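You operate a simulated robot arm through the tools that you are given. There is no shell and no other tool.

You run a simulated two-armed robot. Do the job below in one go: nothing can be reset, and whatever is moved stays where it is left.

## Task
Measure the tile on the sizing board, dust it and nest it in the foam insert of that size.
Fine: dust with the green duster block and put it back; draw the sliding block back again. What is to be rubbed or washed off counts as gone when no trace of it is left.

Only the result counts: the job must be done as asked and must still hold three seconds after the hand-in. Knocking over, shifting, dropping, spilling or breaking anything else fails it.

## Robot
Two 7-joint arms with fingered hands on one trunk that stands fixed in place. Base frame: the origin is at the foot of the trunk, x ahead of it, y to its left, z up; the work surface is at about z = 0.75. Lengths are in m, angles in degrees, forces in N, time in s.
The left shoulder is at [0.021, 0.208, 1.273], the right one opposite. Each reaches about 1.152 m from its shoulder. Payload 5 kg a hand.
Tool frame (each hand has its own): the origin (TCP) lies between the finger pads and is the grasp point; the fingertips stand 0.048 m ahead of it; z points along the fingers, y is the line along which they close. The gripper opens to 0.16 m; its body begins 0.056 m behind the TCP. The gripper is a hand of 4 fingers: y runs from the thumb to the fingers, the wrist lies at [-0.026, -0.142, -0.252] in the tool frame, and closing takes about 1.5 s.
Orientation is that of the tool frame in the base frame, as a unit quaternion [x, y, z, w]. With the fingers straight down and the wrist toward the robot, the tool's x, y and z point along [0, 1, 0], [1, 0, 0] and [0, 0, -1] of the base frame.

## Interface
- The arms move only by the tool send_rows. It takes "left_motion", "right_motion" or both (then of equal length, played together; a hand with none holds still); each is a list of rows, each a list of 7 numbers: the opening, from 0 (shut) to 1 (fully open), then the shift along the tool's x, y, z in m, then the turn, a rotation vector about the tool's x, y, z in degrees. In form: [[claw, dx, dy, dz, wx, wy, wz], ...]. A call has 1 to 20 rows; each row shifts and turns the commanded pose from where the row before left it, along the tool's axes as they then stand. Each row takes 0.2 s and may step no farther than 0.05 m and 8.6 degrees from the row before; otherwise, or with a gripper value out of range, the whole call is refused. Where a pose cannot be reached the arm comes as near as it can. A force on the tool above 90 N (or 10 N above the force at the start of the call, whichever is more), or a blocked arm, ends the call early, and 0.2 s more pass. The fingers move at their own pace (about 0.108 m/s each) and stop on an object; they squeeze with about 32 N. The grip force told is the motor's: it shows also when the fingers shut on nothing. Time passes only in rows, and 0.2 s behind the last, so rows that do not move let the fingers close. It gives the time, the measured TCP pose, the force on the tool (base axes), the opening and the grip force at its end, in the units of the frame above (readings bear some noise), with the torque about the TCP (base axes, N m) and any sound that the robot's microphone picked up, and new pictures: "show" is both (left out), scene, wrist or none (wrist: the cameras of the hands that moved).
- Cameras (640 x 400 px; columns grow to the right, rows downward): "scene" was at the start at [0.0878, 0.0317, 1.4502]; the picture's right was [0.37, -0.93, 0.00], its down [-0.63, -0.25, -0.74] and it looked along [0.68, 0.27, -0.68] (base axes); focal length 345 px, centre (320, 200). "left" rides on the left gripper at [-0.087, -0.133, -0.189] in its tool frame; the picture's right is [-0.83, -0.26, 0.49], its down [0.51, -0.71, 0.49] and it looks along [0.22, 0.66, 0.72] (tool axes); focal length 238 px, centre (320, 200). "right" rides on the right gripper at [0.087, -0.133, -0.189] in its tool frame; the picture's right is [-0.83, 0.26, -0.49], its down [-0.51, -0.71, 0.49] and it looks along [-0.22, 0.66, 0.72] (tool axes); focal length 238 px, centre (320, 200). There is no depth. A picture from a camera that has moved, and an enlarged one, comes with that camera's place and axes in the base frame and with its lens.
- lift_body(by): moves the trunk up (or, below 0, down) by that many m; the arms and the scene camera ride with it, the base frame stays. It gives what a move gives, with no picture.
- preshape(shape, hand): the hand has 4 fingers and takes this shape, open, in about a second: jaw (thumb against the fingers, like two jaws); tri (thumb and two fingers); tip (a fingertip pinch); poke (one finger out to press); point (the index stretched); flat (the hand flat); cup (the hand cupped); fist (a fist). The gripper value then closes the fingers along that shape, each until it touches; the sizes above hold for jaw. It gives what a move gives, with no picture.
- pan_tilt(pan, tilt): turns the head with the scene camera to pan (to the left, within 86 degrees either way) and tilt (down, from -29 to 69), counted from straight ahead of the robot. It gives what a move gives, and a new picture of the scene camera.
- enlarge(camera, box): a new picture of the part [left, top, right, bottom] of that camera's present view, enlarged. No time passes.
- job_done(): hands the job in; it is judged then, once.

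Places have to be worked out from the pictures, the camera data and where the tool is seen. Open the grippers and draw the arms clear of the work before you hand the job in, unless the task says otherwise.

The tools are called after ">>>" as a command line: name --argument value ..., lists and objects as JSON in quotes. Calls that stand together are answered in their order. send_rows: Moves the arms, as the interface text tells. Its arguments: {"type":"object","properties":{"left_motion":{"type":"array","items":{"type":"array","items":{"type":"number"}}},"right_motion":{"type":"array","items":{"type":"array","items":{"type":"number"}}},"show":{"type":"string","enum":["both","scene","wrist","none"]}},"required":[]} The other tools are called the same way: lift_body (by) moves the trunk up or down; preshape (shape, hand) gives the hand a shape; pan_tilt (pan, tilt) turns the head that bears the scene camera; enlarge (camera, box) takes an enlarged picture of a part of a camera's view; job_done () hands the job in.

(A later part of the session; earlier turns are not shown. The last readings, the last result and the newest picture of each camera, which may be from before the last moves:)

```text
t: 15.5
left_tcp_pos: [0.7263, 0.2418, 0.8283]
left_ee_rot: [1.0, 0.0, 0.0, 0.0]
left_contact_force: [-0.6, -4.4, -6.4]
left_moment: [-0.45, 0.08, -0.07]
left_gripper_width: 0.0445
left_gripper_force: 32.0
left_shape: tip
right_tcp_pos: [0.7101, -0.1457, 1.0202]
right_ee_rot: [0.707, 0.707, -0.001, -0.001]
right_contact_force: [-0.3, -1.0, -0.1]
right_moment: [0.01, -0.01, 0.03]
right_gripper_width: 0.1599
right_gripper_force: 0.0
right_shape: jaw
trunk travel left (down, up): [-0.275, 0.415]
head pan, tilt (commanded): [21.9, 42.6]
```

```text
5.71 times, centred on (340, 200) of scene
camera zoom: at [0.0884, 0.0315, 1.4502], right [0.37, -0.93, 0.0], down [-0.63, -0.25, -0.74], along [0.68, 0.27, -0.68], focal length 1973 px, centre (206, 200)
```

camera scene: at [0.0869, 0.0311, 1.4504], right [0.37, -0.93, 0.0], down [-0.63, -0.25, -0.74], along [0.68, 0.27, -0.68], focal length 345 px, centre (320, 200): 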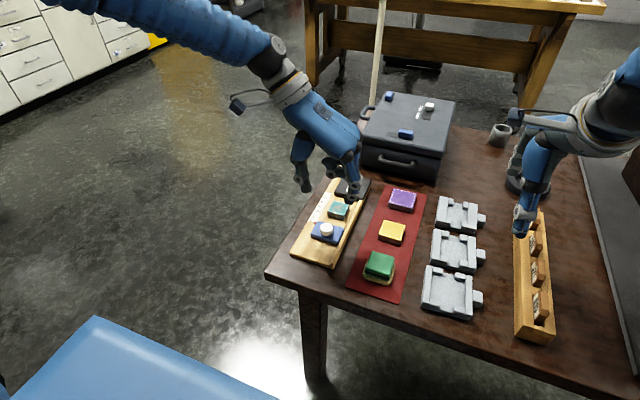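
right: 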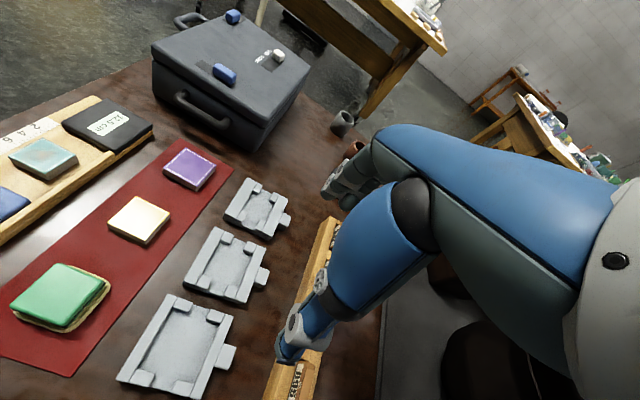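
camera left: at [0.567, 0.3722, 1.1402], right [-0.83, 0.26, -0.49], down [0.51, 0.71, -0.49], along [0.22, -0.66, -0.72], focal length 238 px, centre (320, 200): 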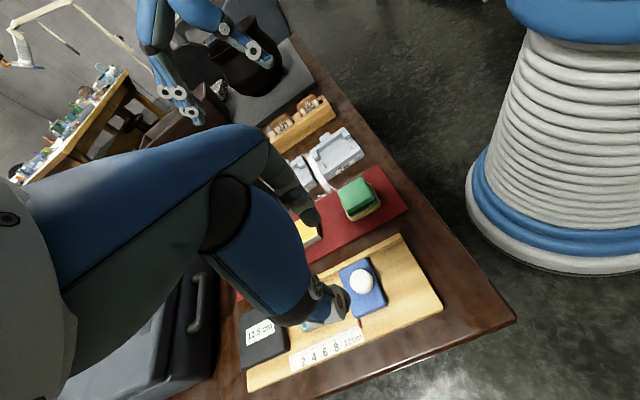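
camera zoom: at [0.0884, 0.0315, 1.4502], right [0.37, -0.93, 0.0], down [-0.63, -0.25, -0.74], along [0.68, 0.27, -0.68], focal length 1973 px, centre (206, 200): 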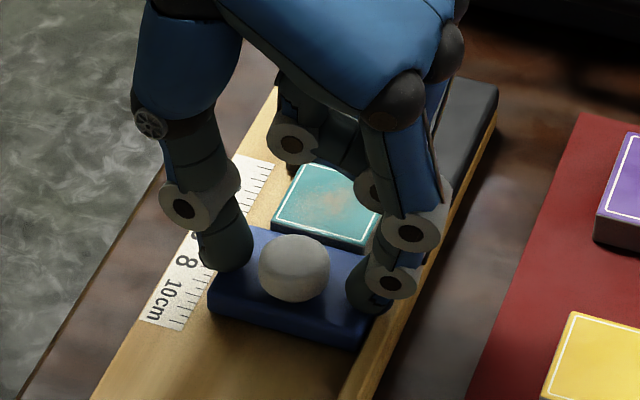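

The readout is 5.6 cm with low force, so the tile isn't clamped yet. I continue in 1–2 mm steps.

>>> send_rows --left_motion '[[0.18, 0.002, 0, 0, 0, 0, 0], [0.18, 0.002, 0, 0.0, 0, 0, 0], [0.18, 0, 0, 0.0, 0, 0, 0]]' --show "none"

>>> enlarge --camera "left" --box '[180, 190, 420, 390]'

```text
t: 16.3
left_tcp_pos: [0.7303, 0.2422, 0.8281]
left_ee_rot: [1.0, -0.001, 0.0, 0.0]
left_contact_force: [-0.2, -5.6, -2.3]
left_moment: [-0.56, 0.1, -0.05]
left_gripper_width: 0.0446
left_gripper_force: 31.9
left_shape: tip
right_tcp_pos: [0.7098, -0.1457, 1.0204]
right_ee_rot: [0.707, 0.707, 0.001, -0.001]
right_contact_force: [0.0, 0.3, 0.5]
right_moment: [0.02, 0.0, 0.02]
right_gripper_width: 0.1596
right_gripper_force: 0.0
right_shape: jaw
trunk travel left (down, up): [-0.275, 0.415]
head pan, tilt (commanded): [21.9, 42.6]
```

```text
2.00 times, centred on (300, 290) of left
camera zoom: at [0.6444, 0.3755, 1.0159], right [-0.83, 0.26, -0.49], down [0.51, 0.71, -0.49], along [0.22, -0.66, -0.72], focal length 477 px, centre (360, 20)
```

zoom: 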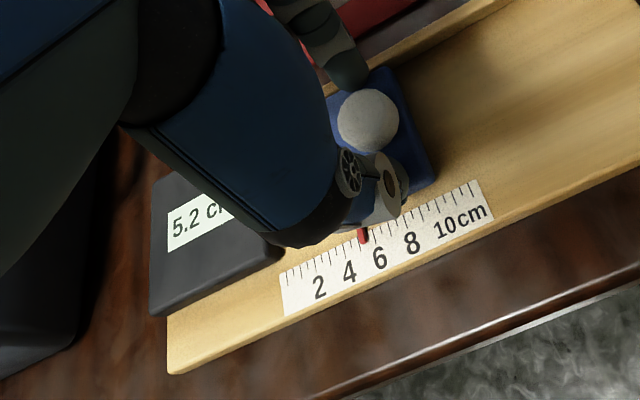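

The readout is 5.2 cm, nearly there. Now 1 mm steps, watching the x force.

>>> send_rows --left_motion '[[0.18, 0.001, 0, 0, 0, 0, 0], [0.18, 0.001, 0, 0.0, 0, 0, 0], [0.18, 0, 0, 0.0, 0, 0, 0]]' --show "none"

>>> enlarge --camera "left" --box '[180, 190, 420, 390]'

```text
t: 17.1
left_tcp_pos: [0.7323, 0.2441, 0.8269]
left_ee_rot: [1.0, 0.0, 0.0, 0.0]
left_contact_force: [-1.3, -3.1, -1.2]
left_moment: [-0.4, 0.09, -0.05]
left_gripper_width: 0.0447
left_gripper_force: 31.8
left_shape: tip
right_tcp_pos: [0.7102, -0.1468, 1.021]
right_ee_rot: [0.707, 0.707, 0.0, 0.001]
right_contact_force: [-0.9, -0.3, -0.4]
right_moment: [0.03, -0.01, -0.03]
right_gripper_width: 0.1596
right_gripper_force: 0.0
right_shape: jaw
trunk travel left (down, up): [-0.275, 0.415]
head pan, tilt (commanded): [21.9, 42.6]
```

```text
2.00 times, centred on (300, 290) of left
camera zoom: at [0.6464, 0.3753, 1.016], right [-0.83, 0.26, -0.49], down [0.51, 0.71, -0.49], along [0.22, -0.66, -0.72], focal length 477 px, centre (360, 20)
```

zoom: 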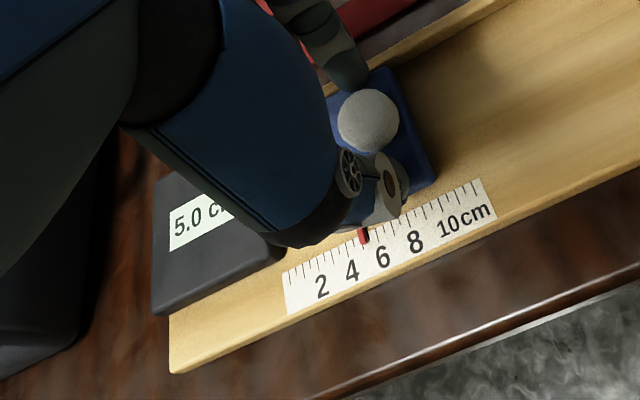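

It reads 5.0 cm but the force has not risen yet. I push a little further to confirm the tile is really clamped.

>>> send_rows --left_motion '[[0.18, 0.001, 0, 0, 0, 0, 0], [0.18, 0.001, 0, 0.0, 0, 0, 0], [0.18, 0, 0, 0.0, 0, 0, 0]]' --show "none"

>>> enlarge --camera "left" --box '[180, 190, 420, 390]'

>>> enlarge --camera "scene" --box '[310, 165, 370, 215]'

```text
t: 17.9
left_tcp_pos: [0.7332, 0.2438, 0.8288]
left_ee_rot: [1.0, -0.001, -0.001, -0.001]
left_contact_force: [-4.0, -5.9, -6.2]
left_moment: [-0.49, 0.31, -0.17]
left_gripper_width: 0.0442
left_gripper_force: 32.2
left_shape: tip
right_tcp_pos: [0.71, -0.1474, 1.0207]
right_ee_rot: [0.707, 0.707, 0.0, 0.0]
right_contact_force: [0.6, 0.3, -0.1]
right_moment: [0.0, 0.0, -0.01]
right_gripper_width: 0.1595
right_gripper_force: 0.1
right_shape: jaw
trunk travel left (down, up): [-0.275, 0.415]
head pan, tilt (commanded): [21.9, 42.6]
```

```text
2.00 times, centred on (300, 290) of left
camera zoom: at [0.6478, 0.376, 1.0163], right [-0.84, 0.26, -0.48], down [0.51, 0.71, -0.49], along [0.22, -0.66, -0.72], focal length 477 px, centre (360, 20)
```

zoom: 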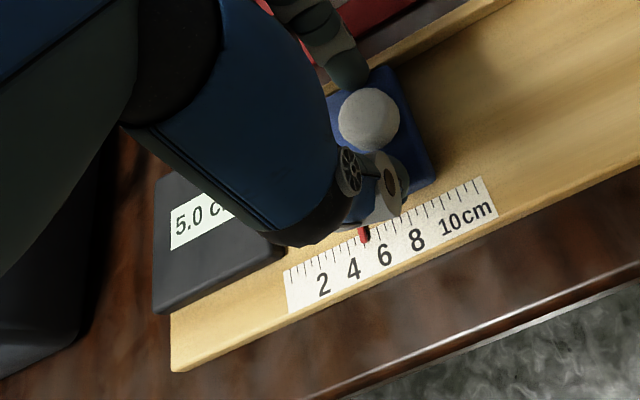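

```text
8.00 times, centred on (340, 190) of scene
camera zoom: at [0.088, 0.0313, 1.4502], right [0.37, -0.93, 0.0], down [-0.63, -0.25, -0.74], along [0.68, 0.27, -0.68], focal length 2763 px, centre (160, 280)
```

zoom: 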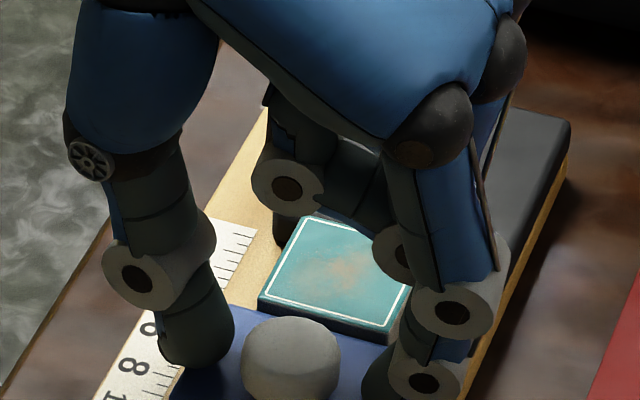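

The readout holds at 5.0 cm while the force climbs, so the tile is clamped and measures 5.0 cm. Now I draw the slider back 76 mm to where it stood (12.5 cm).

>>> send_rows --left_motion '[[0.18, -0.003, 0, 0, 0, 0, 0], [0.18, -0.005, 0, 0.0, 0, 0, 0], [0.18, -0.006, 0, 0, 0, 0, 0], [0.18, -0.006, 0, 0.0, 0, 0, 0], [0.18, -0.006, 0, 0, 0, 0, 0], [0.18, -0.006, 0, 0, 0, 0, 0], [0.18, -0.006, 0, 0, 0, 0, 0], [0.18, -0.006, 0, 0, 0, 0, 0], [0.18, -0.006, 0, 0, 0, 0, 0], [0.18, -0.006, 0, 0, 0, 0, 0], [0.18, -0.006, 0, 0, 0, 0, 0], [0.18, -0.006, 0, 0, 0, 0, 0], [0.18, -0.005, 0, 0, 0, 0, 0], [0.18, -0.003, 0, 0, 0, 0, 0], [0.18, 0, 0, 0.0, 0, 0, 0]]' --show "none"

>>> enlarge --camera "left" --box '[180, 190, 420, 390]'

>>> enlarge --camera "scene" --box '[300, 165, 380, 245]'

```text
t: 21.1
left_tcp_pos: [0.659, 0.2425, 0.8288]
left_ee_rot: [1.0, 0.0, -0.001, 0.001]
left_contact_force: [0.9, -0.9, 0.5]
left_moment: [0.12, -0.01, -0.02]
left_gripper_width: 0.0434
left_gripper_force: 31.7
left_shape: tip
right_tcp_pos: [0.7093, -0.1464, 1.0213]
right_ee_rot: [0.706, 0.708, 0.0, 0.0]
right_contact_force: [0.8, 0.5, -0.4]
right_moment: [0.02, -0.02, 0.02]
right_gripper_width: 0.1595
right_gripper_force: 0.1
right_shape: jaw
trunk travel left (down, up): [-0.275, 0.415]
head pan, tilt (commanded): [21.9, 42.6]
```

```text
2.00 times, centred on (300, 290) of left
camera zoom: at [0.5729, 0.3759, 1.0162], right [-0.83, 0.26, -0.49], down [0.51, 0.71, -0.49], along [0.22, -0.66, -0.72], focal length 477 px, centre (360, 20)
```

zoom: 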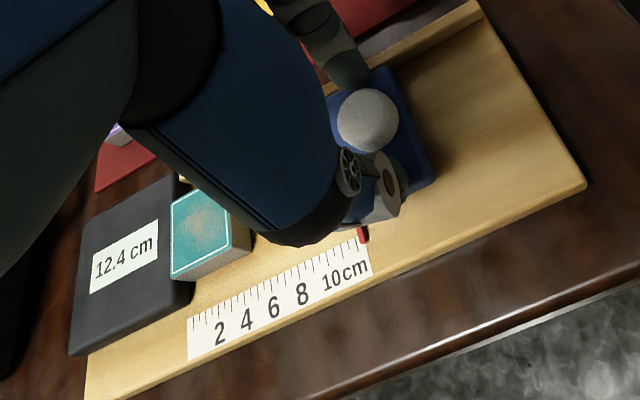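

```text
5.00 times, centred on (340, 205) of scene
camera zoom: at [0.0878, 0.0314, 1.4502], right [0.37, -0.93, 0.0], down [-0.63, -0.25, -0.74], along [0.68, 0.27, -0.68], focal length 1727 px, centre (220, 175)
```

zoom: 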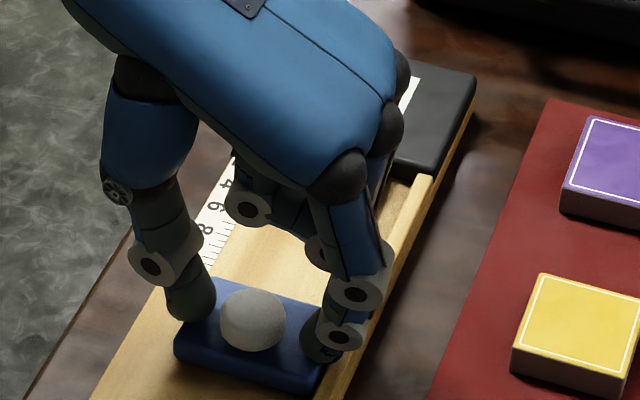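

The readout is 12.4 cm and the tile stayed at the stop. I draw the last millimetre back, open, and lift clear.

>>> send_rows --left_motion '[[0.18, -0.001, 0, 0, 0, 0, 0], [0.18, 0, 0, 0, 0, 0, 0], [0.3, 0, 0, 0, 0, 0, 0], [0.35, 0, 0, 0, 0, 0, 0], [0.35, 0, 0, -0.005, 0, 0, 0], [0.35, 0, 0, -0.02, 0, 0, 0], [0.35, 0, 0, -0.04, 0, 0, 0], [0.5, 0, 0, -0.045, 0, 0, 0], [0.5, 0, 0, -0.045, 0, 0, 0], [0.5, 0, 0, 0, 0, 0, 0]]' --show "none"

>>> enlarge --camera "scene" --box '[280, 160, 440, 300]'

>>> enlarge --camera "left" --box '[180, 190, 420, 390]'

```text
t: 23.3
left_tcp_pos: [0.6553, 0.2448, 0.9859]
left_ee_rot: [1.0, 0.0, -0.001, 0.0]
left_contact_force: [0.5, 0.0, -0.6]
left_moment: [-0.03, 0.04, -0.03]
left_gripper_width: 0.0794
left_gripper_force: 0.1
left_shape: tip
right_tcp_pos: [0.7102, -0.1453, 1.0213]
right_ee_rot: [0.707, 0.707, -0.001, -0.001]
right_contact_force: [0.4, -0.3, 0.4]
right_moment: [-0.07, 0.08, -0.02]
right_gripper_width: 0.1594
right_gripper_force: 0.0
right_shape: jaw
trunk travel left (down, up): [-0.275, 0.415]
head pan, tilt (commanded): [21.9, 42.6]
```

```text
2.86 times, centred on (360, 230) of scene
camera zoom: at [0.0887, 0.0321, 1.4501], right [0.37, -0.93, 0.0], down [-0.63, -0.25, -0.74], along [0.68, 0.27, -0.68], focal length 987 px, centre (206, 114)
```

zoom: 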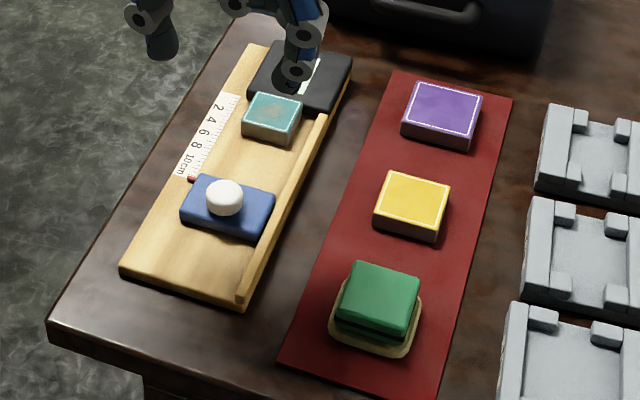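

```text
2.00 times, centred on (300, 290) of left
camera zoom: at [0.5703, 0.3762, 1.1734], right [-0.84, 0.26, -0.49], down [0.51, 0.71, -0.49], along [0.22, -0.66, -0.72], focal length 477 px, centre (360, 20)
```

zoom: 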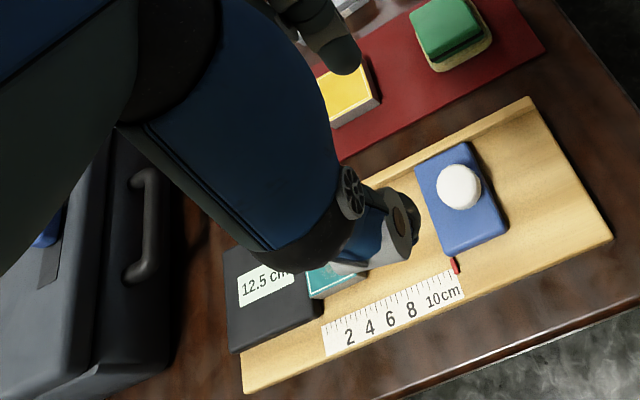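

The slider is back at 12.5 cm and the tile sits squarely at the stop. Next is the duster, so I look at it from all three cameras to get its position and height.

>>> enlarge --camera "left" --box '[335, 170, 415, 230]'

>>> enlarge --camera "right" --box '[0, 250, 130, 340]'

>>> enlarge --camera "scene" --box '[355, 240, 405, 290]'

>>> enlarge --camera "scene" --box '[315, 165, 375, 215]'

```text
6.67 times, centred on (375, 200) of left
camera zoom: at [0.5703, 0.3762, 1.1734], right [-0.84, 0.26, -0.49], down [0.51, 0.71, -0.49], along [0.22, -0.66, -0.72], focal length 1589 px, centre (-47, 200)
```

zoom: 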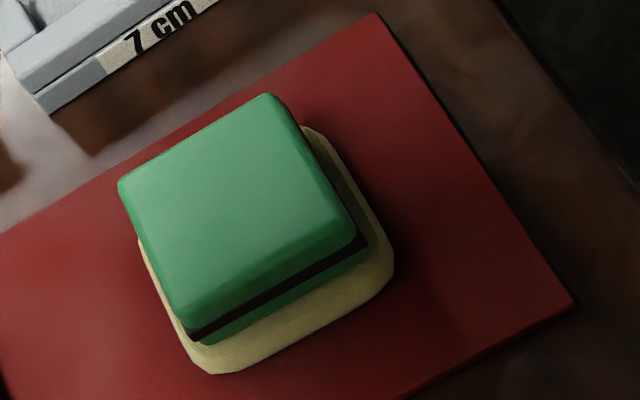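

```text
4.44 times, centred on (65, 295) of right
camera zoom: at [0.5774, -0.0604, 1.2087], right [0.26, -0.83, 0.49], down [-0.71, -0.51, -0.49], along [0.66, -0.22, -0.72], focal length 1059 px, centre (1453, -222)
```

zoom: 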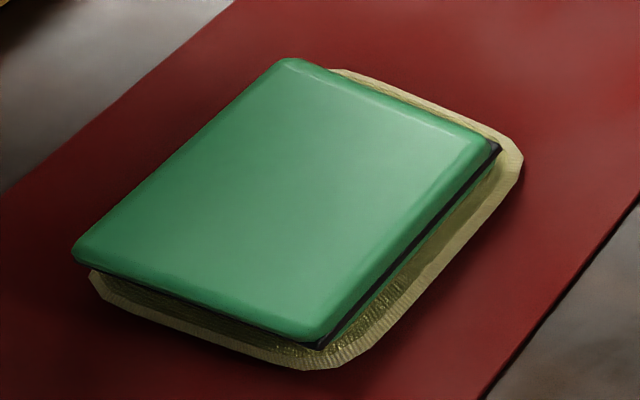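

```text
8.00 times, centred on (380, 265) of scene
camera zoom: at [0.0887, 0.0321, 1.4501], right [0.37, -0.93, 0.0], down [-0.63, -0.25, -0.74], along [0.68, 0.27, -0.68], focal length 2763 px, centre (-160, -320)
```

zoom: 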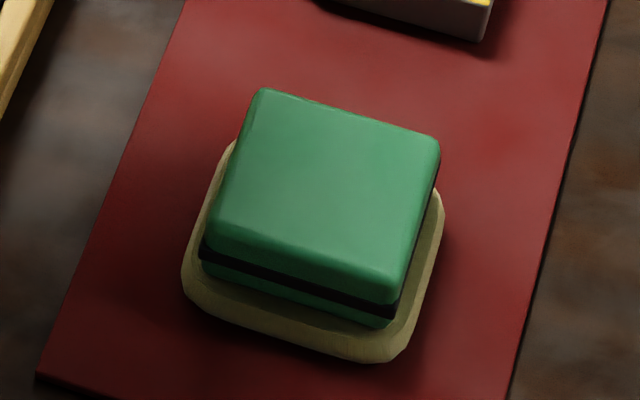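

```text
8.00 times, centred on (345, 190) of scene
camera zoom: at [0.0887, 0.0321, 1.4501], right [0.37, -0.93, 0.0], down [-0.63, -0.25, -0.74], along [0.68, 0.27, -0.68], focal length 2763 px, centre (120, 280)
```

zoom: 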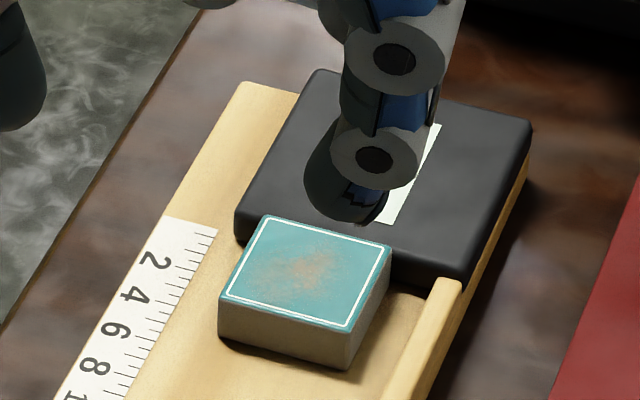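

The duster is about 6 × 5.5 cm, centred at (0.605, 0.084), top near z 0.787, square to the axes and resting on a cream pad. I move the right arm up and away so it can't be in the way, and give the left hand the jaw shape.

>>> send_rows --right_motion '[[1, -0.025, 0, -0.025, 0, 0, 0], [1, -0.03, 0, -0.03, 0, 0, 0], [1, -0.03, 0, -0.03, 0, 0, 0], [1, -0.025, 0, -0.025, 0, 0, 0]]' --show "none"

>>> preshape --shape "jaw" --hand "left"

>>> send_rows --left_motion '[[0.7, -0.013, 0.04, 0, 0, 0, 0], [0.7, -0.013, 0.04, 0, 0, 0, 0], [0.7, -0.013, 0.04, 0, 0, 0, 0], [0.7, -0.012, 0.038, 0, 0, 0, 0], [0.7, 0, 0, 0, 0, 0, 0]]' --show "both"

```text
t: 24.3
left_tcp_pos: [0.656, 0.2428, 0.987]
left_ee_rot: [1.0, 0.0, 0.0, 0.0]
left_contact_force: [0.4, -0.9, 0.5]
left_moment: [0.06, -0.02, 0.02]
left_gripper_width: 0.0796
left_gripper_force: 0.1
left_shape: tip
right_tcp_pos: [0.7111, -0.2546, 1.1296]
right_ee_rot: [0.706, 0.708, -0.001, -0.001]
right_contact_force: [-0.8, -1.1, -1.4]
right_moment: [0.04, -0.06, 0.03]
right_gripper_width: 0.1595
right_gripper_force: 0.0
right_shape: jaw
trunk travel left (down, up): [-0.275, 0.415]
head pan, tilt (commanded): [21.9, 42.6]
```

```text
t: 25.2
left_tcp_pos: [0.6562, 0.2431, 0.9852]
left_ee_rot: [1.0, -0.001, 0.0, 0.0]
left_contact_force: [-0.7, 0.2, -0.1]
left_moment: [-0.06, -0.01, 0.01]
left_gripper_width: 0.1598
left_gripper_force: 0.0
left_shape: jaw
right_tcp_pos: [0.7113, -0.2537, 1.1298]
right_ee_rot: [0.707, 0.707, -0.001, 0.001]
right_contact_force: [0.0, -1.1, -0.7]
right_moment: [-0.03, -0.02, 0.0]
right_gripper_width: 0.1596
right_gripper_force: 0.1
right_shape: jaw
trunk travel left (down, up): [-0.275, 0.415]
head pan, tilt (commanded): [21.9, 42.6]
```

```text
t: 26.4
left_tcp_pos: [0.6085, 0.0843, 0.9867]
left_ee_rot: [1.0, 0.001, 0.0, 0.0]
left_contact_force: [-0.3, -1.2, -0.2]
left_moment: [-0.08, 0.04, 0.02]
left_gripper_width: 0.1123
left_gripper_force: 0.1
left_shape: jaw
right_tcp_pos: [0.7101, -0.2538, 1.1294]
right_ee_rot: [0.707, 0.707, -0.001, 0.0]
right_contact_force: [0.7, 0.7, 0.3]
right_moment: [-0.07, 0.0, 0.02]
right_gripper_width: 0.1596
right_gripper_force: 0.1
right_shape: jaw
trunk travel left (down, up): [-0.275, 0.415]
head pan, tilt (commanded): [21.9, 42.6]
camera scene: at [0.0879, 0.0327, 1.4502], right [0.37, -0.93, 0.0], down [-0.63, -0.25, -0.74], along [0.68, 0.27, -0.68], focal length 345 px, centre (320, 200)
camera left: at [0.5221, 0.2169, 1.1743], right [-0.83, 0.26, -0.49], down [0.51, 0.71, -0.49], along [0.22, -0.66, -0.72], focal length 238 px, centre (320, 200)
```

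scene: 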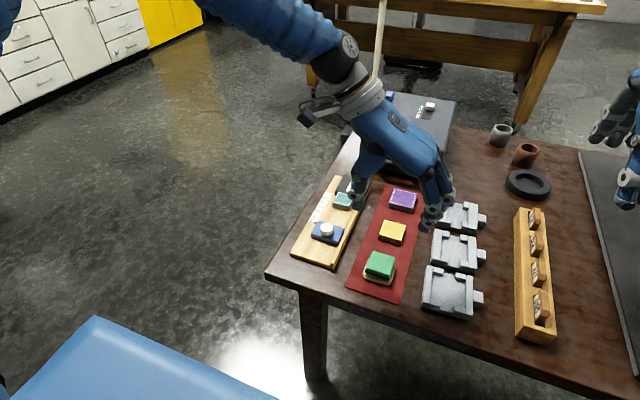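
left: 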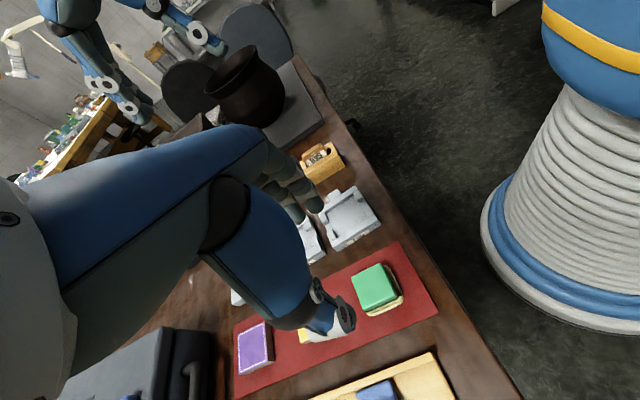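

The hand is above the duster with a clear view of the surroundings. I lower to z 0.89 and check how the three fingers and thumb straddle it.

>>> send_rows --left_motion '[[0.6, -0.002, 0, 0.045, 0, 0, 0], [0.6, -0.001, 0, 0.045, 0, 0, 0], [0.6, 0, 0, 0, 0, 0, 0]]' --show "none"

>>> enlarge --camera "scene" --box '[330, 190, 450, 310]'

>>> enlarge --camera "left" --box '[230, 150, 430, 330]'

```text
t: 27.2
left_tcp_pos: [0.6048, 0.0833, 0.8987]
left_ee_rot: [1.0, 0.001, 0.0, 0.0]
left_contact_force: [0.3, -0.9, 0.3]
left_moment: [0.02, -0.02, -0.03]
left_gripper_width: 0.0966
left_gripper_force: 0.1
left_shape: jaw
right_tcp_pos: [0.7094, -0.2548, 1.1296]
right_ee_rot: [0.707, 0.707, 0.0, -0.001]
right_contact_force: [-0.7, -0.5, -0.3]
right_moment: [0.02, -0.05, -0.03]
right_gripper_width: 0.1597
right_gripper_force: 0.0
right_shape: jaw
trunk travel left (down, up): [-0.275, 0.415]
head pan, tilt (commanded): [21.9, 42.6]
```

```text
3.33 times, centred on (390, 250) of scene
camera zoom: at [0.0871, 0.0312, 1.4504], right [0.37, -0.93, 0.0], down [-0.63, -0.25, -0.74], along [0.68, 0.27, -0.68], focal length 1151 px, centre (87, 33)
```

zoom: 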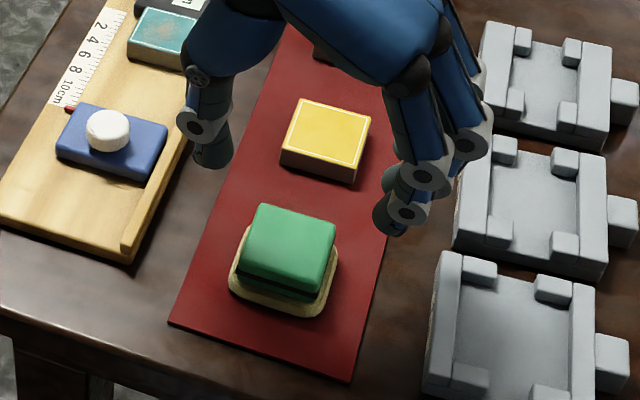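

```text
2.22 times, centred on (330, 240) of left
camera zoom: at [0.5179, 0.216, 1.086], right [-0.83, 0.26, -0.49], down [0.51, 0.71, -0.49], along [0.22, -0.66, -0.72], focal length 530 px, centre (298, 111)
```

zoom: 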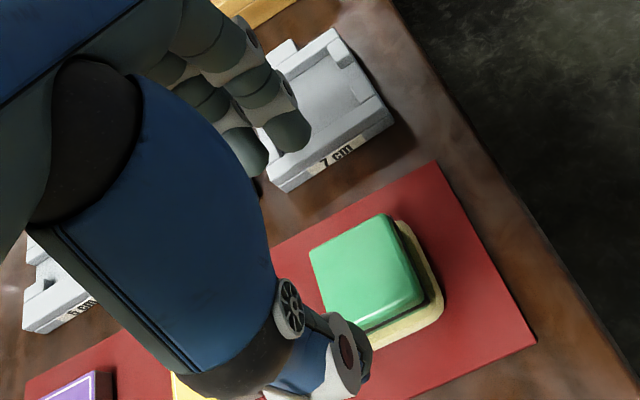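

The fingers sit at and beyond the tool centre in +x, so I shift 12 mm toward me to centre them on the duster, and lower to its top level.

>>> send_rows --left_motion '[[0.6, -0.012, 0, 0.02, 0, 0, 0], [0.6, 0, 0, 0.02, 0, 0, 0], [0.6, 0, 0, 0.015, 0, 0, 0], [0.6, 0, 0, 0, 0, 0, 0]]' --show "none"

>>> enlarge --camera "scene" --box '[340, 220, 430, 310]'

>>> enlarge --camera "left" --box '[230, 170, 410, 330]'

```text
t: 28.2
left_tcp_pos: [0.5922, 0.0839, 0.8385]
left_ee_rot: [1.0, 0.001, -0.001, 0.0]
left_contact_force: [-0.3, -0.4, -0.1]
left_moment: [0.01, -0.01, -0.03]
left_gripper_width: 0.0966
left_gripper_force: 0.1
left_shape: jaw
right_tcp_pos: [0.7111, -0.2549, 1.1307]
right_ee_rot: [0.707, 0.707, 0.0, -0.001]
right_contact_force: [0.0, -0.4, 1.0]
right_moment: [0.04, -0.03, 0.0]
right_gripper_width: 0.1594
right_gripper_force: 0.0
right_shape: jaw
trunk travel left (down, up): [-0.275, 0.415]
head pan, tilt (commanded): [21.9, 42.6]
```

```text
4.44 times, centred on (385, 265) of scene
camera zoom: at [0.0876, 0.0313, 1.4503], right [0.37, -0.93, 0.0], down [-0.63, -0.25, -0.74], along [0.68, 0.27, -0.68], focal length 1535 px, centre (31, -89)
```

zoom: 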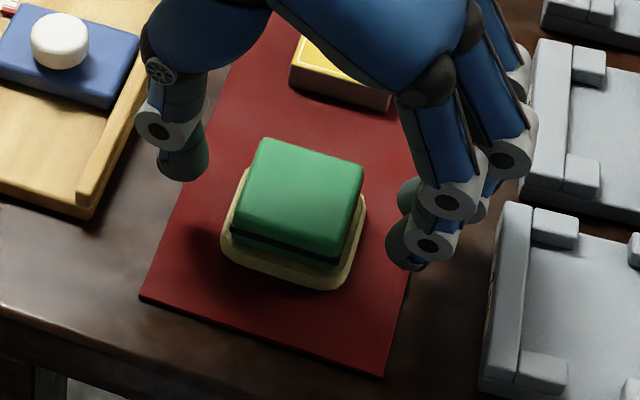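

```text
2.50 times, centred on (320, 250) of left
camera zoom: at [0.5064, 0.2172, 1.0263], right [-0.83, 0.26, -0.49], down [0.51, 0.71, -0.49], along [0.22, -0.66, -0.72], focal length 596 px, centre (320, 75)
```

zoom: 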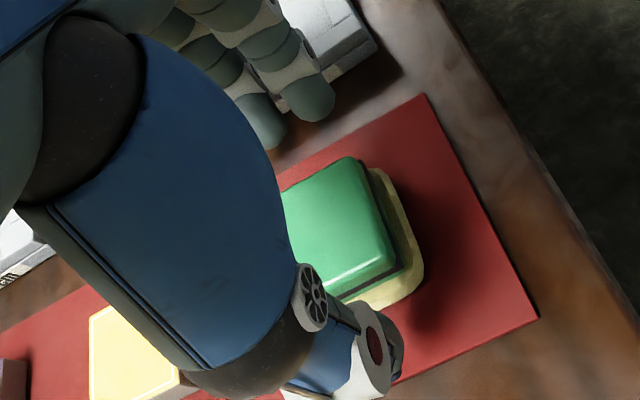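

The duster sits centred between thumb and fingers. I lower to z 0.823 and close on it.

>>> send_rows --left_motion '[[0.6, 0, 0, 0.008, 0, 0, 0], [0.6, 0, 0, 0.007, 0, 0, 0], [0.5, 0, 0, 0, 0, 0, 0], [0.42, 0, 0, 0, 0, 0, 0], [0.36, 0, 0, 0, 0, 0, 0], [0.3, 0, 0, 0, 0, 0, 0], [0.3, 0, 0, 0, 0, 0, 0], [0.3, 0, 0, 0, 0, 0, 0]]' --show "none"

>>> enlarge --camera "scene" --box '[350, 230, 420, 300]'

>>> enlarge --camera "left" --box '[250, 170, 400, 310]'

```text
t: 30.0
left_tcp_pos: [0.5924, 0.0851, 0.8231]
left_ee_rot: [1.0, 0.0, 0.0, -0.001]
left_contact_force: [1.0, -0.2, 0.2]
left_moment: [0.0, 0.02, 0.0]
left_gripper_width: 0.0523
left_gripper_force: 32.3
left_shape: jaw
right_tcp_pos: [0.7108, -0.2553, 1.1311]
right_ee_rot: [0.707, 0.707, 0.0, 0.0]
right_contact_force: [0.1, 0.7, 0.4]
right_moment: [0.0, 0.0, 0.04]
right_gripper_width: 0.1595
right_gripper_force: 0.1
right_shape: jaw
trunk travel left (down, up): [-0.275, 0.415]
head pan, tilt (commanded): [21.9, 42.6]
```

```text
5.71 times, centred on (385, 265) of scene
camera zoom: at [0.0879, 0.0315, 1.4502], right [0.37, -0.93, 0.0], down [-0.63, -0.25, -0.74], along [0.68, 0.27, -0.68], focal length 1973 px, centre (-51, -171)
```

zoom: 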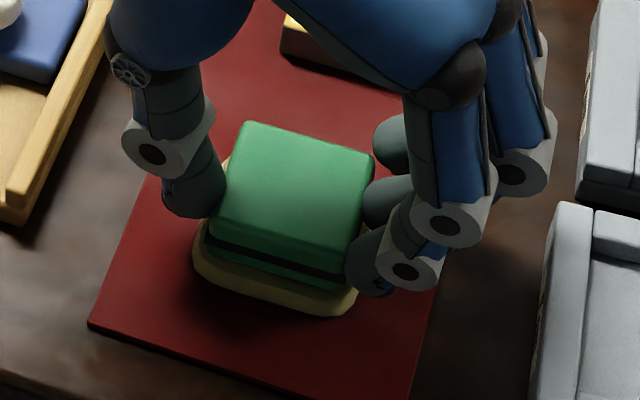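

```text
2.86 times, centred on (325, 240) of left
camera zoom: at [0.5061, 0.2174, 1.0113], right [-0.83, 0.26, -0.49], down [0.51, 0.71, -0.49], along [0.22, -0.66, -0.72], focal length 681 px, centre (306, 86)
```

zoom: 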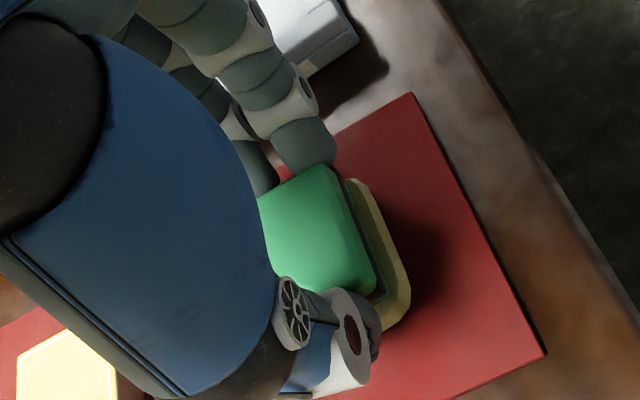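

It's gripped at 52 mm with thumb and fingers on the sides. I lift it 4 cm and check what comes along.

>>> send_rows --left_motion '[[0.25, 0, 0, -0.003, 0, 0, 0], [0.25, 0, 0, -0.007, 0, 0, 0], [0.25, 0, 0, -0.015, 0, 0, 0], [0.25, 0, 0, -0.015, 0, 0, 0], [0.25, 0, 0, 0, 0, 0, 0]]' --show "none"

>>> enlarge --camera "scene" --box '[345, 220, 425, 300]'

>>> enlarge --camera "left" --box '[250, 170, 400, 310]'

```text
t: 31.2
left_tcp_pos: [0.5916, 0.0843, 0.8629]
left_ee_rot: [1.0, -0.001, -0.001, 0.0]
left_contact_force: [-0.5, 0.2, -0.6]
left_moment: [0.01, 0.03, -0.01]
left_gripper_width: 0.0526
left_gripper_force: 32.0
left_shape: jaw
right_tcp_pos: [0.7111, -0.2539, 1.13]
right_ee_rot: [0.707, 0.707, 0.0, 0.0]
right_contact_force: [0.0, -0.3, 0.1]
right_moment: [0.01, 0.03, -0.03]
right_gripper_width: 0.1598
right_gripper_force: 0.0
right_shape: jaw
trunk travel left (down, up): [-0.275, 0.415]
head pan, tilt (commanded): [21.9, 42.6]
```

```text
5.00 times, centred on (385, 260) of scene
camera zoom: at [0.0881, 0.0315, 1.4502], right [0.37, -0.93, 0.0], down [-0.63, -0.25, -0.74], along [0.68, 0.27, -0.68], focal length 1727 px, centre (-5, -100)
```

zoom: 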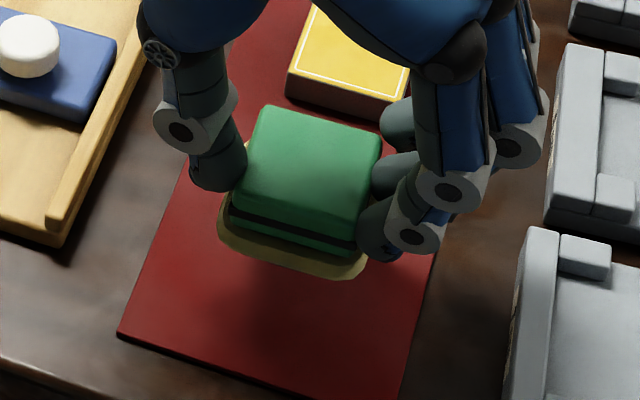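

```text
2.86 times, centred on (325, 240) of left
camera zoom: at [0.5046, 0.2163, 1.051], right [-0.83, 0.26, -0.49], down [0.51, 0.71, -0.49], along [0.22, -0.66, -0.72], focal length 681 px, centre (306, 86)
```

zoom: 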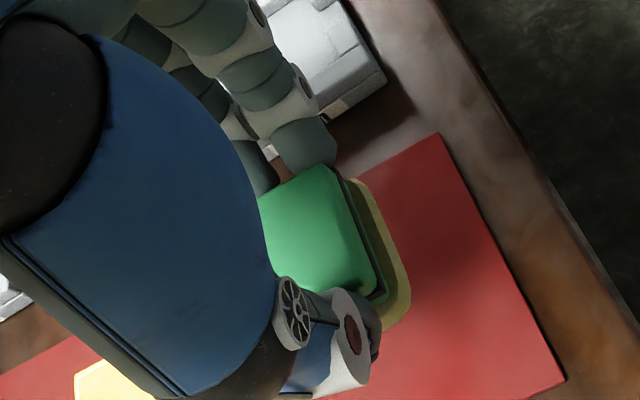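

The cream part is the duster's own pad and comes with it, so its underside hangs about 7 cm below the tool point. I carry it over the tile, now centred near (0.791, 0.2425), and stop above it.

>>> send_rows --left_motion '[[0.25, 0, 0, -0.035, 0, 0, 0], [0.25, 0, 0, -0.035, 0, 0, 0], [0.25, 0.0372, -0.0316, 0, 0, 0, 0], [0.25, 0.0372, -0.0316, 0, 0, 0, 0], [0.25, 0.0372, -0.0316, 0, 0, 0, 0], [0.25, 0.0372, -0.0316, 0, 0, 0, 0], [0.25, 0.0372, -0.0316, 0, 0, 0, 0], [0.25, 0, 0, 0.03, 0, 0, 0], [0.25, 0, 0, 0.025, 0, 0, 0], [0.25, 0, 0, 0, 0, 0, 0]]' --show "none"

>>> enlarge --camera "scene" --box '[300, 150, 400, 240]'

>>> enlarge --camera "left" --box '[230, 170, 430, 340]'

```text
t: 33.4
left_tcp_pos: [0.7769, 0.2431, 0.8795]
left_ee_rot: [1.0, 0.0, 0.0, 0.0]
left_contact_force: [-1.3, -0.6, -0.4]
left_moment: [0.05, -0.03, 0.01]
left_gripper_width: 0.0523
left_gripper_force: 32.0
left_shape: jaw
right_tcp_pos: [0.7098, -0.2551, 1.1306]
right_ee_rot: [0.707, 0.708, 0.001, 0.001]
right_contact_force: [-0.5, -1.0, 0.4]
right_moment: [0.02, -0.04, 0.0]
right_gripper_width: 0.1597
right_gripper_force: 0.1
right_shape: jaw
trunk travel left (down, up): [-0.275, 0.415]
head pan, tilt (commanded): [21.9, 42.6]
```

```text
4.44 times, centred on (350, 195) of scene
camera zoom: at [0.0874, 0.0313, 1.4503], right [0.37, -0.93, 0.0], down [-0.63, -0.25, -0.74], along [0.68, 0.27, -0.68], focal length 1535 px, centre (187, 222)
```

zoom: 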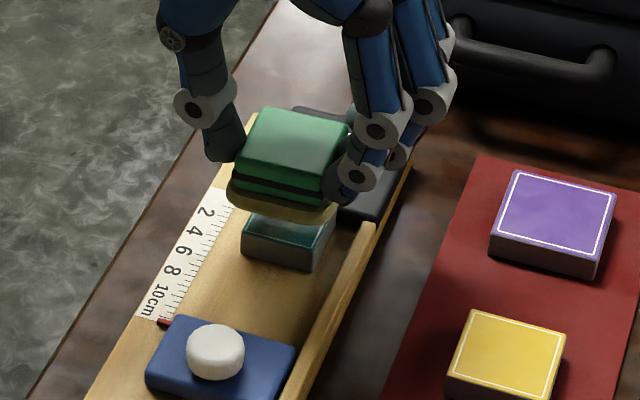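

```text
2.35 times, centred on (330, 255) of left
camera zoom: at [0.6913, 0.3755, 1.0679], right [-0.83, 0.26, -0.49], down [0.51, 0.71, -0.49], along [0.22, -0.66, -0.72], focal length 561 px, centre (296, 71)
```

zoom: 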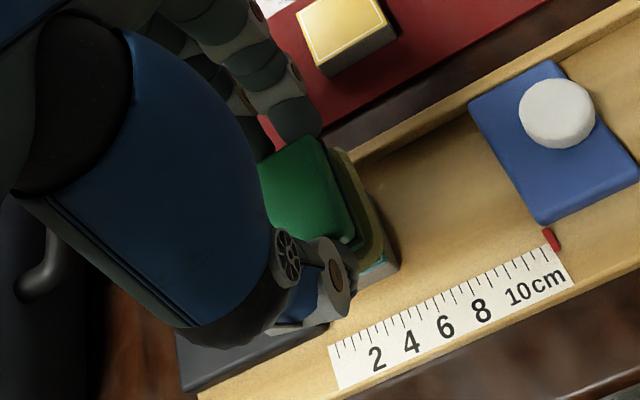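

The pad is right above the tile. I lower in small steps until it touches.

>>> send_rows --left_motion '[[0.25, 0, 0, 0.01, 0, 0, 0], [0.25, 0, 0, 0.006, 0, 0, 0], [0.25, 0, 0, 0, 0, 0, 0]]' --show "none"

>>> send_rows --left_motion '[[0.25, 0, 0, 0.003, 0, 0, 0], [0.25, 0, 0, 0, 0, 0, 0]]' --show "none"

>>> enlarge --camera "scene" --box '[310, 160, 380, 220]'

```text
t: 34.2
left_tcp_pos: [0.7759, 0.2436, 0.8619]
left_ee_rot: [1.0, 0.0, 0.0, 0.0]
left_contact_force: [0.8, -0.2, -0.1]
left_moment: [0.02, -0.01, 0.01]
left_gripper_width: 0.0525
left_gripper_force: 31.7
left_shape: jaw
right_tcp_pos: [0.7112, -0.2552, 1.1308]
right_ee_rot: [0.707, 0.707, 0.0, 0.0]
right_contact_force: [-0.8, 0.1, 1.3]
right_moment: [-0.01, -0.01, 0.03]
right_gripper_width: 0.1598
right_gripper_force: 0.1
right_shape: jaw
trunk travel left (down, up): [-0.275, 0.415]
head pan, tilt (commanded): [21.9, 42.6]
```

```text
t: 34.8
left_tcp_pos: [0.7776, 0.2429, 0.8603]
left_ee_rot: [1.0, 0.0, 0.0, 0.0]
left_contact_force: [0.2, -0.8, -0.4]
left_moment: [-0.04, 0.0, 0.03]
left_gripper_width: 0.0523
left_gripper_force: 32.2
left_shape: jaw
right_tcp_pos: [0.7104, -0.2547, 1.1303]
right_ee_rot: [0.708, 0.706, -0.001, 0.0]
right_contact_force: [-0.1, -0.9, -0.9]
right_moment: [-0.01, 0.01, 0.0]
right_gripper_width: 0.1598
right_gripper_force: 0.0
right_shape: jaw
trunk travel left (down, up): [-0.275, 0.415]
head pan, tilt (commanded): [21.9, 42.6]
```

```text
6.67 times, centred on (345, 190) of scene
camera zoom: at [0.0878, 0.0315, 1.4502], right [0.37, -0.93, 0.0], down [-0.63, -0.25, -0.74], along [0.68, 0.27, -0.68], focal length 2302 px, centre (153, 267)
```

zoom: 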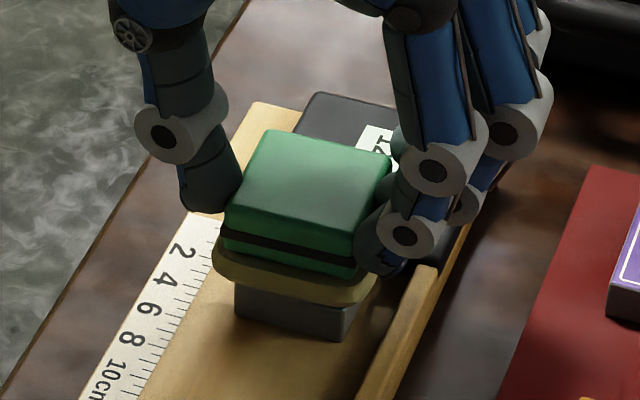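

Close but not touching yet. Down in 1.5 mm steps.

>>> send_rows --left_motion '[[0.25, 0, 0, 0.0015, 0, 0, 0], [0.25, 0, 0, 0, 0, 0, 0]]' --show "none"

>>> send_rows --left_motion '[[0.25, 0, 0, 0.0015, 0, 0, 0], [0.25, 0, 0, 0, 0, 0, 0]]' --show "none"

```text
t: 35.4
left_tcp_pos: [0.7777, 0.2432, 0.8574]
left_ee_rot: [1.0, 0.0, 0.0, -0.001]
left_contact_force: [0.0, 0.3, -0.6]
left_moment: [0.01, 0.01, -0.01]
left_gripper_width: 0.0526
left_gripper_force: 31.7
left_shape: jaw
right_tcp_pos: [0.7102, -0.2548, 1.131]
right_ee_rot: [0.707, 0.707, 0.001, 0.0]
right_contact_force: [0.0, -0.1, -0.2]
right_moment: [0.03, 0.01, 0.0]
right_gripper_width: 0.1598
right_gripper_force: 0.1
right_shape: jaw
trunk travel left (down, up): [-0.275, 0.415]
head pan, tilt (commanded): [21.9, 42.6]
```

```text
t: 36.0
left_tcp_pos: [0.7778, 0.2425, 0.8563]
left_ee_rot: [1.0, -0.001, 0.0, 0.0]
left_contact_force: [-0.3, 0.0, -0.8]
left_moment: [0.01, 0.03, 0.01]
left_gripper_width: 0.0525
left_gripper_force: 32.1
left_shape: jaw
right_tcp_pos: [0.7104, -0.254, 1.1303]
right_ee_rot: [0.707, 0.707, 0.0, 0.0]
right_contact_force: [0.1, 0.2, 0.5]
right_moment: [0.0, 0.01, 0.02]
right_gripper_width: 0.1599
right_gripper_force: 0.0
right_shape: jaw
trunk travel left (down, up): [-0.275, 0.415]
head pan, tilt (commanded): [21.9, 42.6]
```

Still no contact at z 0.856. I continue down in small steps.

>>> send_rows --left_motion '[[0.25, 0, 0, 0.002, 0, 0, 0], [0.25, 0, 0, 0, 0, 0, 0]]' --show "none"

>>> send_rows --left_motion '[[0.25, 0, 0, 0.0015, 0, 0, 0], [0.25, 0, 0, 0, 0, 0, 0]]' --show "none"

>>> enlarge --camera "scene" --box '[310, 160, 380, 220]'

```text
t: 36.6
left_tcp_pos: [0.7777, 0.2442, 0.8546]
left_ee_rot: [1.0, 0.0, 0.0, 0.0]
left_contact_force: [0.3, 0.6, -0.2]
left_moment: [0.02, 0.0, -0.02]
left_gripper_width: 0.0524
left_gripper_force: 31.9
left_shape: jaw
right_tcp_pos: [0.7106, -0.2548, 1.1303]
right_ee_rot: [0.707, 0.707, 0.0, 0.001]
right_contact_force: [0.1, 0.2, 0.8]
right_moment: [0.01, -0.01, -0.01]
right_gripper_width: 0.1596
right_gripper_force: 0.1
right_shape: jaw
trunk travel left (down, up): [-0.275, 0.415]
head pan, tilt (commanded): [21.9, 42.6]
```

```text
t: 37.2
left_tcp_pos: [0.777, 0.243, 0.8531]
left_ee_rot: [1.0, 0.0, -0.001, 0.0]
left_contact_force: [-0.2, 0.6, 2.1]
left_moment: [-0.02, -0.04, 0.0]
left_gripper_width: 0.0525
left_gripper_force: 31.9
left_shape: jaw
right_tcp_pos: [0.7117, -0.2548, 1.1289]
right_ee_rot: [0.707, 0.707, 0.0, 0.0]
right_contact_force: [0.4, 0.9, -0.3]
right_moment: [-0.03, 0.02, 0.0]
right_gripper_width: 0.1596
right_gripper_force: 0.1
right_shape: jaw
trunk travel left (down, up): [-0.275, 0.415]
head pan, tilt (commanded): [21.9, 42.6]
```

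```text
6.67 times, centred on (345, 190) of scene
camera zoom: at [0.0878, 0.0315, 1.4503], right [0.37, -0.93, 0.0], down [-0.63, -0.25, -0.74], along [0.68, 0.27, -0.68], focal length 2302 px, centre (153, 267)
```

zoom: 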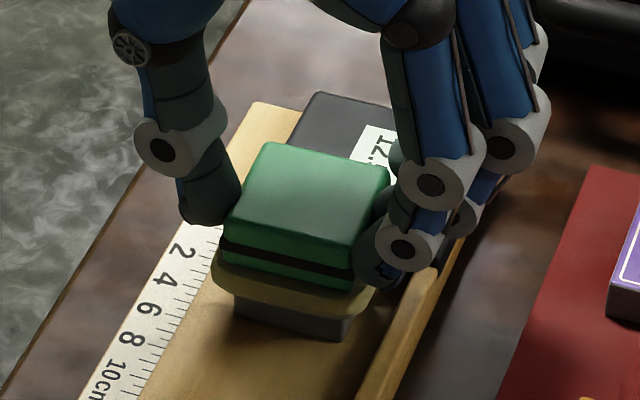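

Contact at z 0.853 with 2 N, so the tile top is near 0.7825. I press about a millimetre more and rub gently across, 10 mm each way.

>>> send_rows --left_motion '[[0.25, 0, 0, 0.001, 0, 0, 0], [0.25, 0, 0.005, 0, 0, 0, 0], [0.25, 0, 0.005, 0, 0, 0, 0], [0.25, 0, -0.005, 0, 0, 0, 0], [0.25, 0, -0.005, 0, 0, 0, 0], [0.25, 0, -0.005, 0, 0, 0, 0], [0.25, 0, -0.005, 0, 0, 0, 0], [0.25, 0, 0.005, 0, 0, 0, 0], [0.25, 0, 0.005, 0, 0, 0, 0], [0.25, 0, 0, 0, 0, 0, 0]]' --show "none"

>>> enlarge --camera "scene" --box '[310, 160, 380, 220]'

```text
t: 39.4
left_tcp_pos: [0.7778, 0.2436, 0.8519]
left_ee_rot: [1.0, 0.0, 0.0, 0.0]
left_contact_force: [-0.7, 5.2, 11.3]
left_moment: [0.28, -0.03, 0.02]
left_gripper_width: 0.0531
left_gripper_force: 31.7
left_shape: jaw
right_tcp_pos: [0.7102, -0.2522, 1.1308]
right_ee_rot: [0.707, 0.707, 0.0, 0.0]
right_contact_force: [-0.3, 0.1, -1.0]
right_moment: [0.01, 0.02, -0.01]
right_gripper_width: 0.1598
right_gripper_force: 0.1
right_shape: jaw
trunk travel left (down, up): [-0.275, 0.415]
head pan, tilt (commanded): [21.9, 42.6]
```

```text
6.67 times, centred on (345, 190) of scene
camera zoom: at [0.0869, 0.0319, 1.4503], right [0.37, -0.93, 0.0], down [-0.63, -0.25, -0.74], along [0.68, 0.27, -0.68], focal length 2302 px, centre (153, 267)
```

zoom: 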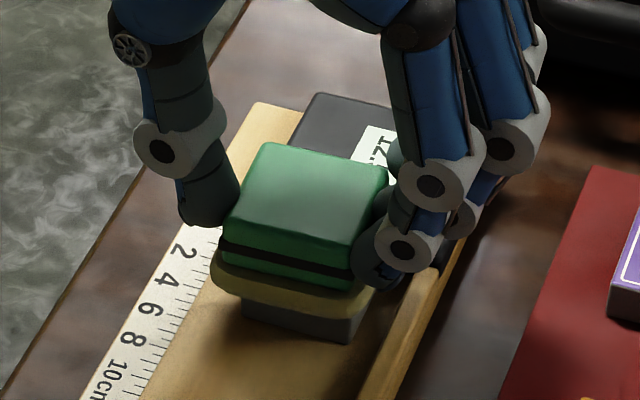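

The tile crept about 4 mm sideways with the rubbing. I lift off to see how much dust is gone and where the tile sits.

>>> send_rows --left_motion '[[0.25, 0, 0, -0.005, 0, 0, 0], [0.25, -0.02, 0, -0.03, 0, 0, 0], [0.25, -0.04, 0, -0.02, 0, 0, 0], [0.25, -0.04, 0, -0.02, 0, 0, 0], [0.25, 0, 0, 0, 0, 0, 0]]' --show "none"

>>> enlarge --camera "scene" --box '[310, 160, 380, 220]'

>>> enlarge --camera "left" --box '[180, 220, 380, 390]'

```text
t: 40.6
left_tcp_pos: [0.6766, 0.2459, 0.9304]
left_ee_rot: [1.0, 0.0, -0.001, -0.001]
left_contact_force: [-0.1, -0.4, -0.7]
left_moment: [0.05, 0.09, -0.04]
left_gripper_width: 0.0529
left_gripper_force: 31.9
left_shape: jaw
right_tcp_pos: [0.7121, -0.2545, 1.1282]
right_ee_rot: [0.707, 0.707, -0.001, -0.001]
right_contact_force: [0.6, 0.0, -1.0]
right_moment: [0.0, 0.07, 0.0]
right_gripper_width: 0.16
right_gripper_force: 0.0
right_shape: jaw
trunk travel left (down, up): [-0.275, 0.415]
head pan, tilt (commanded): [21.9, 42.6]
```

```text
6.67 times, centred on (345, 190) of scene
camera zoom: at [0.0895, 0.0312, 1.45], right [0.37, -0.93, 0.0], down [-0.63, -0.25, -0.74], along [0.68, 0.27, -0.68], focal length 2302 px, centre (153, 267)
```

zoom: 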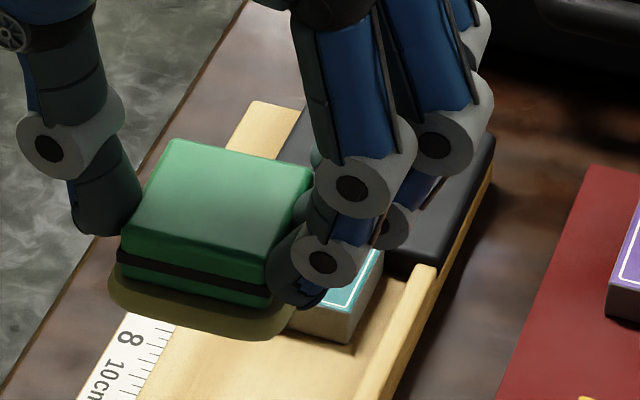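

```text
2.35 times, centred on (280, 305) of left
camera zoom: at [0.591, 0.3783, 1.1186], right [-0.84, 0.26, -0.48], down [0.5, 0.71, -0.49], along [0.22, -0.66, -0.72], focal length 561 px, centre (414, -47)
```

zoom: 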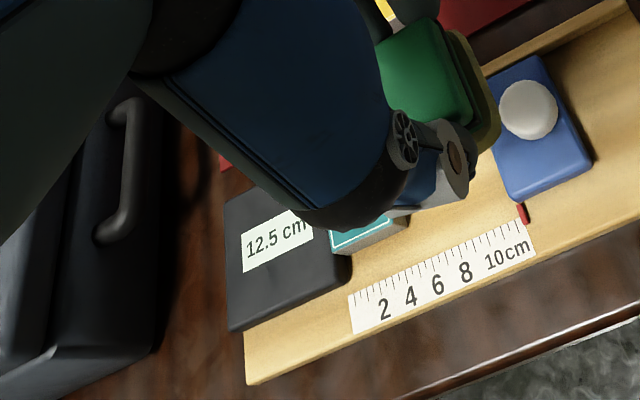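

The hand still hides the tile. I swing the duster left and back a bit for a clear view.

>>> send_rows --left_motion '[[0.25, -0.02, -0.03, -0.02, 0, 0, 0], [0.25, -0.02, -0.04, 0, 0, 0, 0], [0.25, 0, -0.04, 0, 0, 0, 0], [0.25, 0, 0, 0, 0, 0, 0]]' --show "none"

>>> enlarge --camera "scene" --box '[310, 160, 380, 220]'

```text
t: 41.6
left_tcp_pos: [0.6357, 0.3534, 0.9481]
left_ee_rot: [1.0, 0.0, -0.001, -0.001]
left_contact_force: [-0.5, -1.0, -0.9]
left_moment: [0.08, 0.03, -0.03]
left_gripper_width: 0.0527
left_gripper_force: 31.9
left_shape: jaw
right_tcp_pos: [0.7113, -0.2545, 1.13]
right_ee_rot: [0.707, 0.707, 0.0, 0.0]
right_contact_force: [0.7, -1.0, -0.1]
right_moment: [0.06, 0.02, 0.02]
right_gripper_width: 0.1598
right_gripper_force: 0.1
right_shape: jaw
trunk travel left (down, up): [-0.275, 0.415]
head pan, tilt (commanded): [21.9, 42.6]
```

```text
6.67 times, centred on (345, 190) of scene
camera zoom: at [0.0879, 0.0307, 1.4502], right [0.37, -0.93, 0.0], down [-0.63, -0.25, -0.74], along [0.68, 0.28, -0.68], focal length 2302 px, centre (153, 267)
```

zoom: 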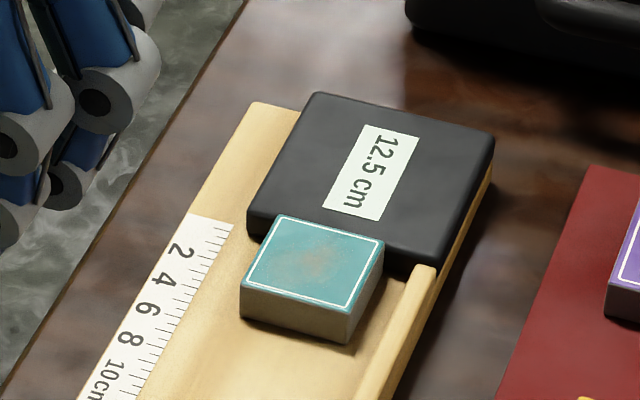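

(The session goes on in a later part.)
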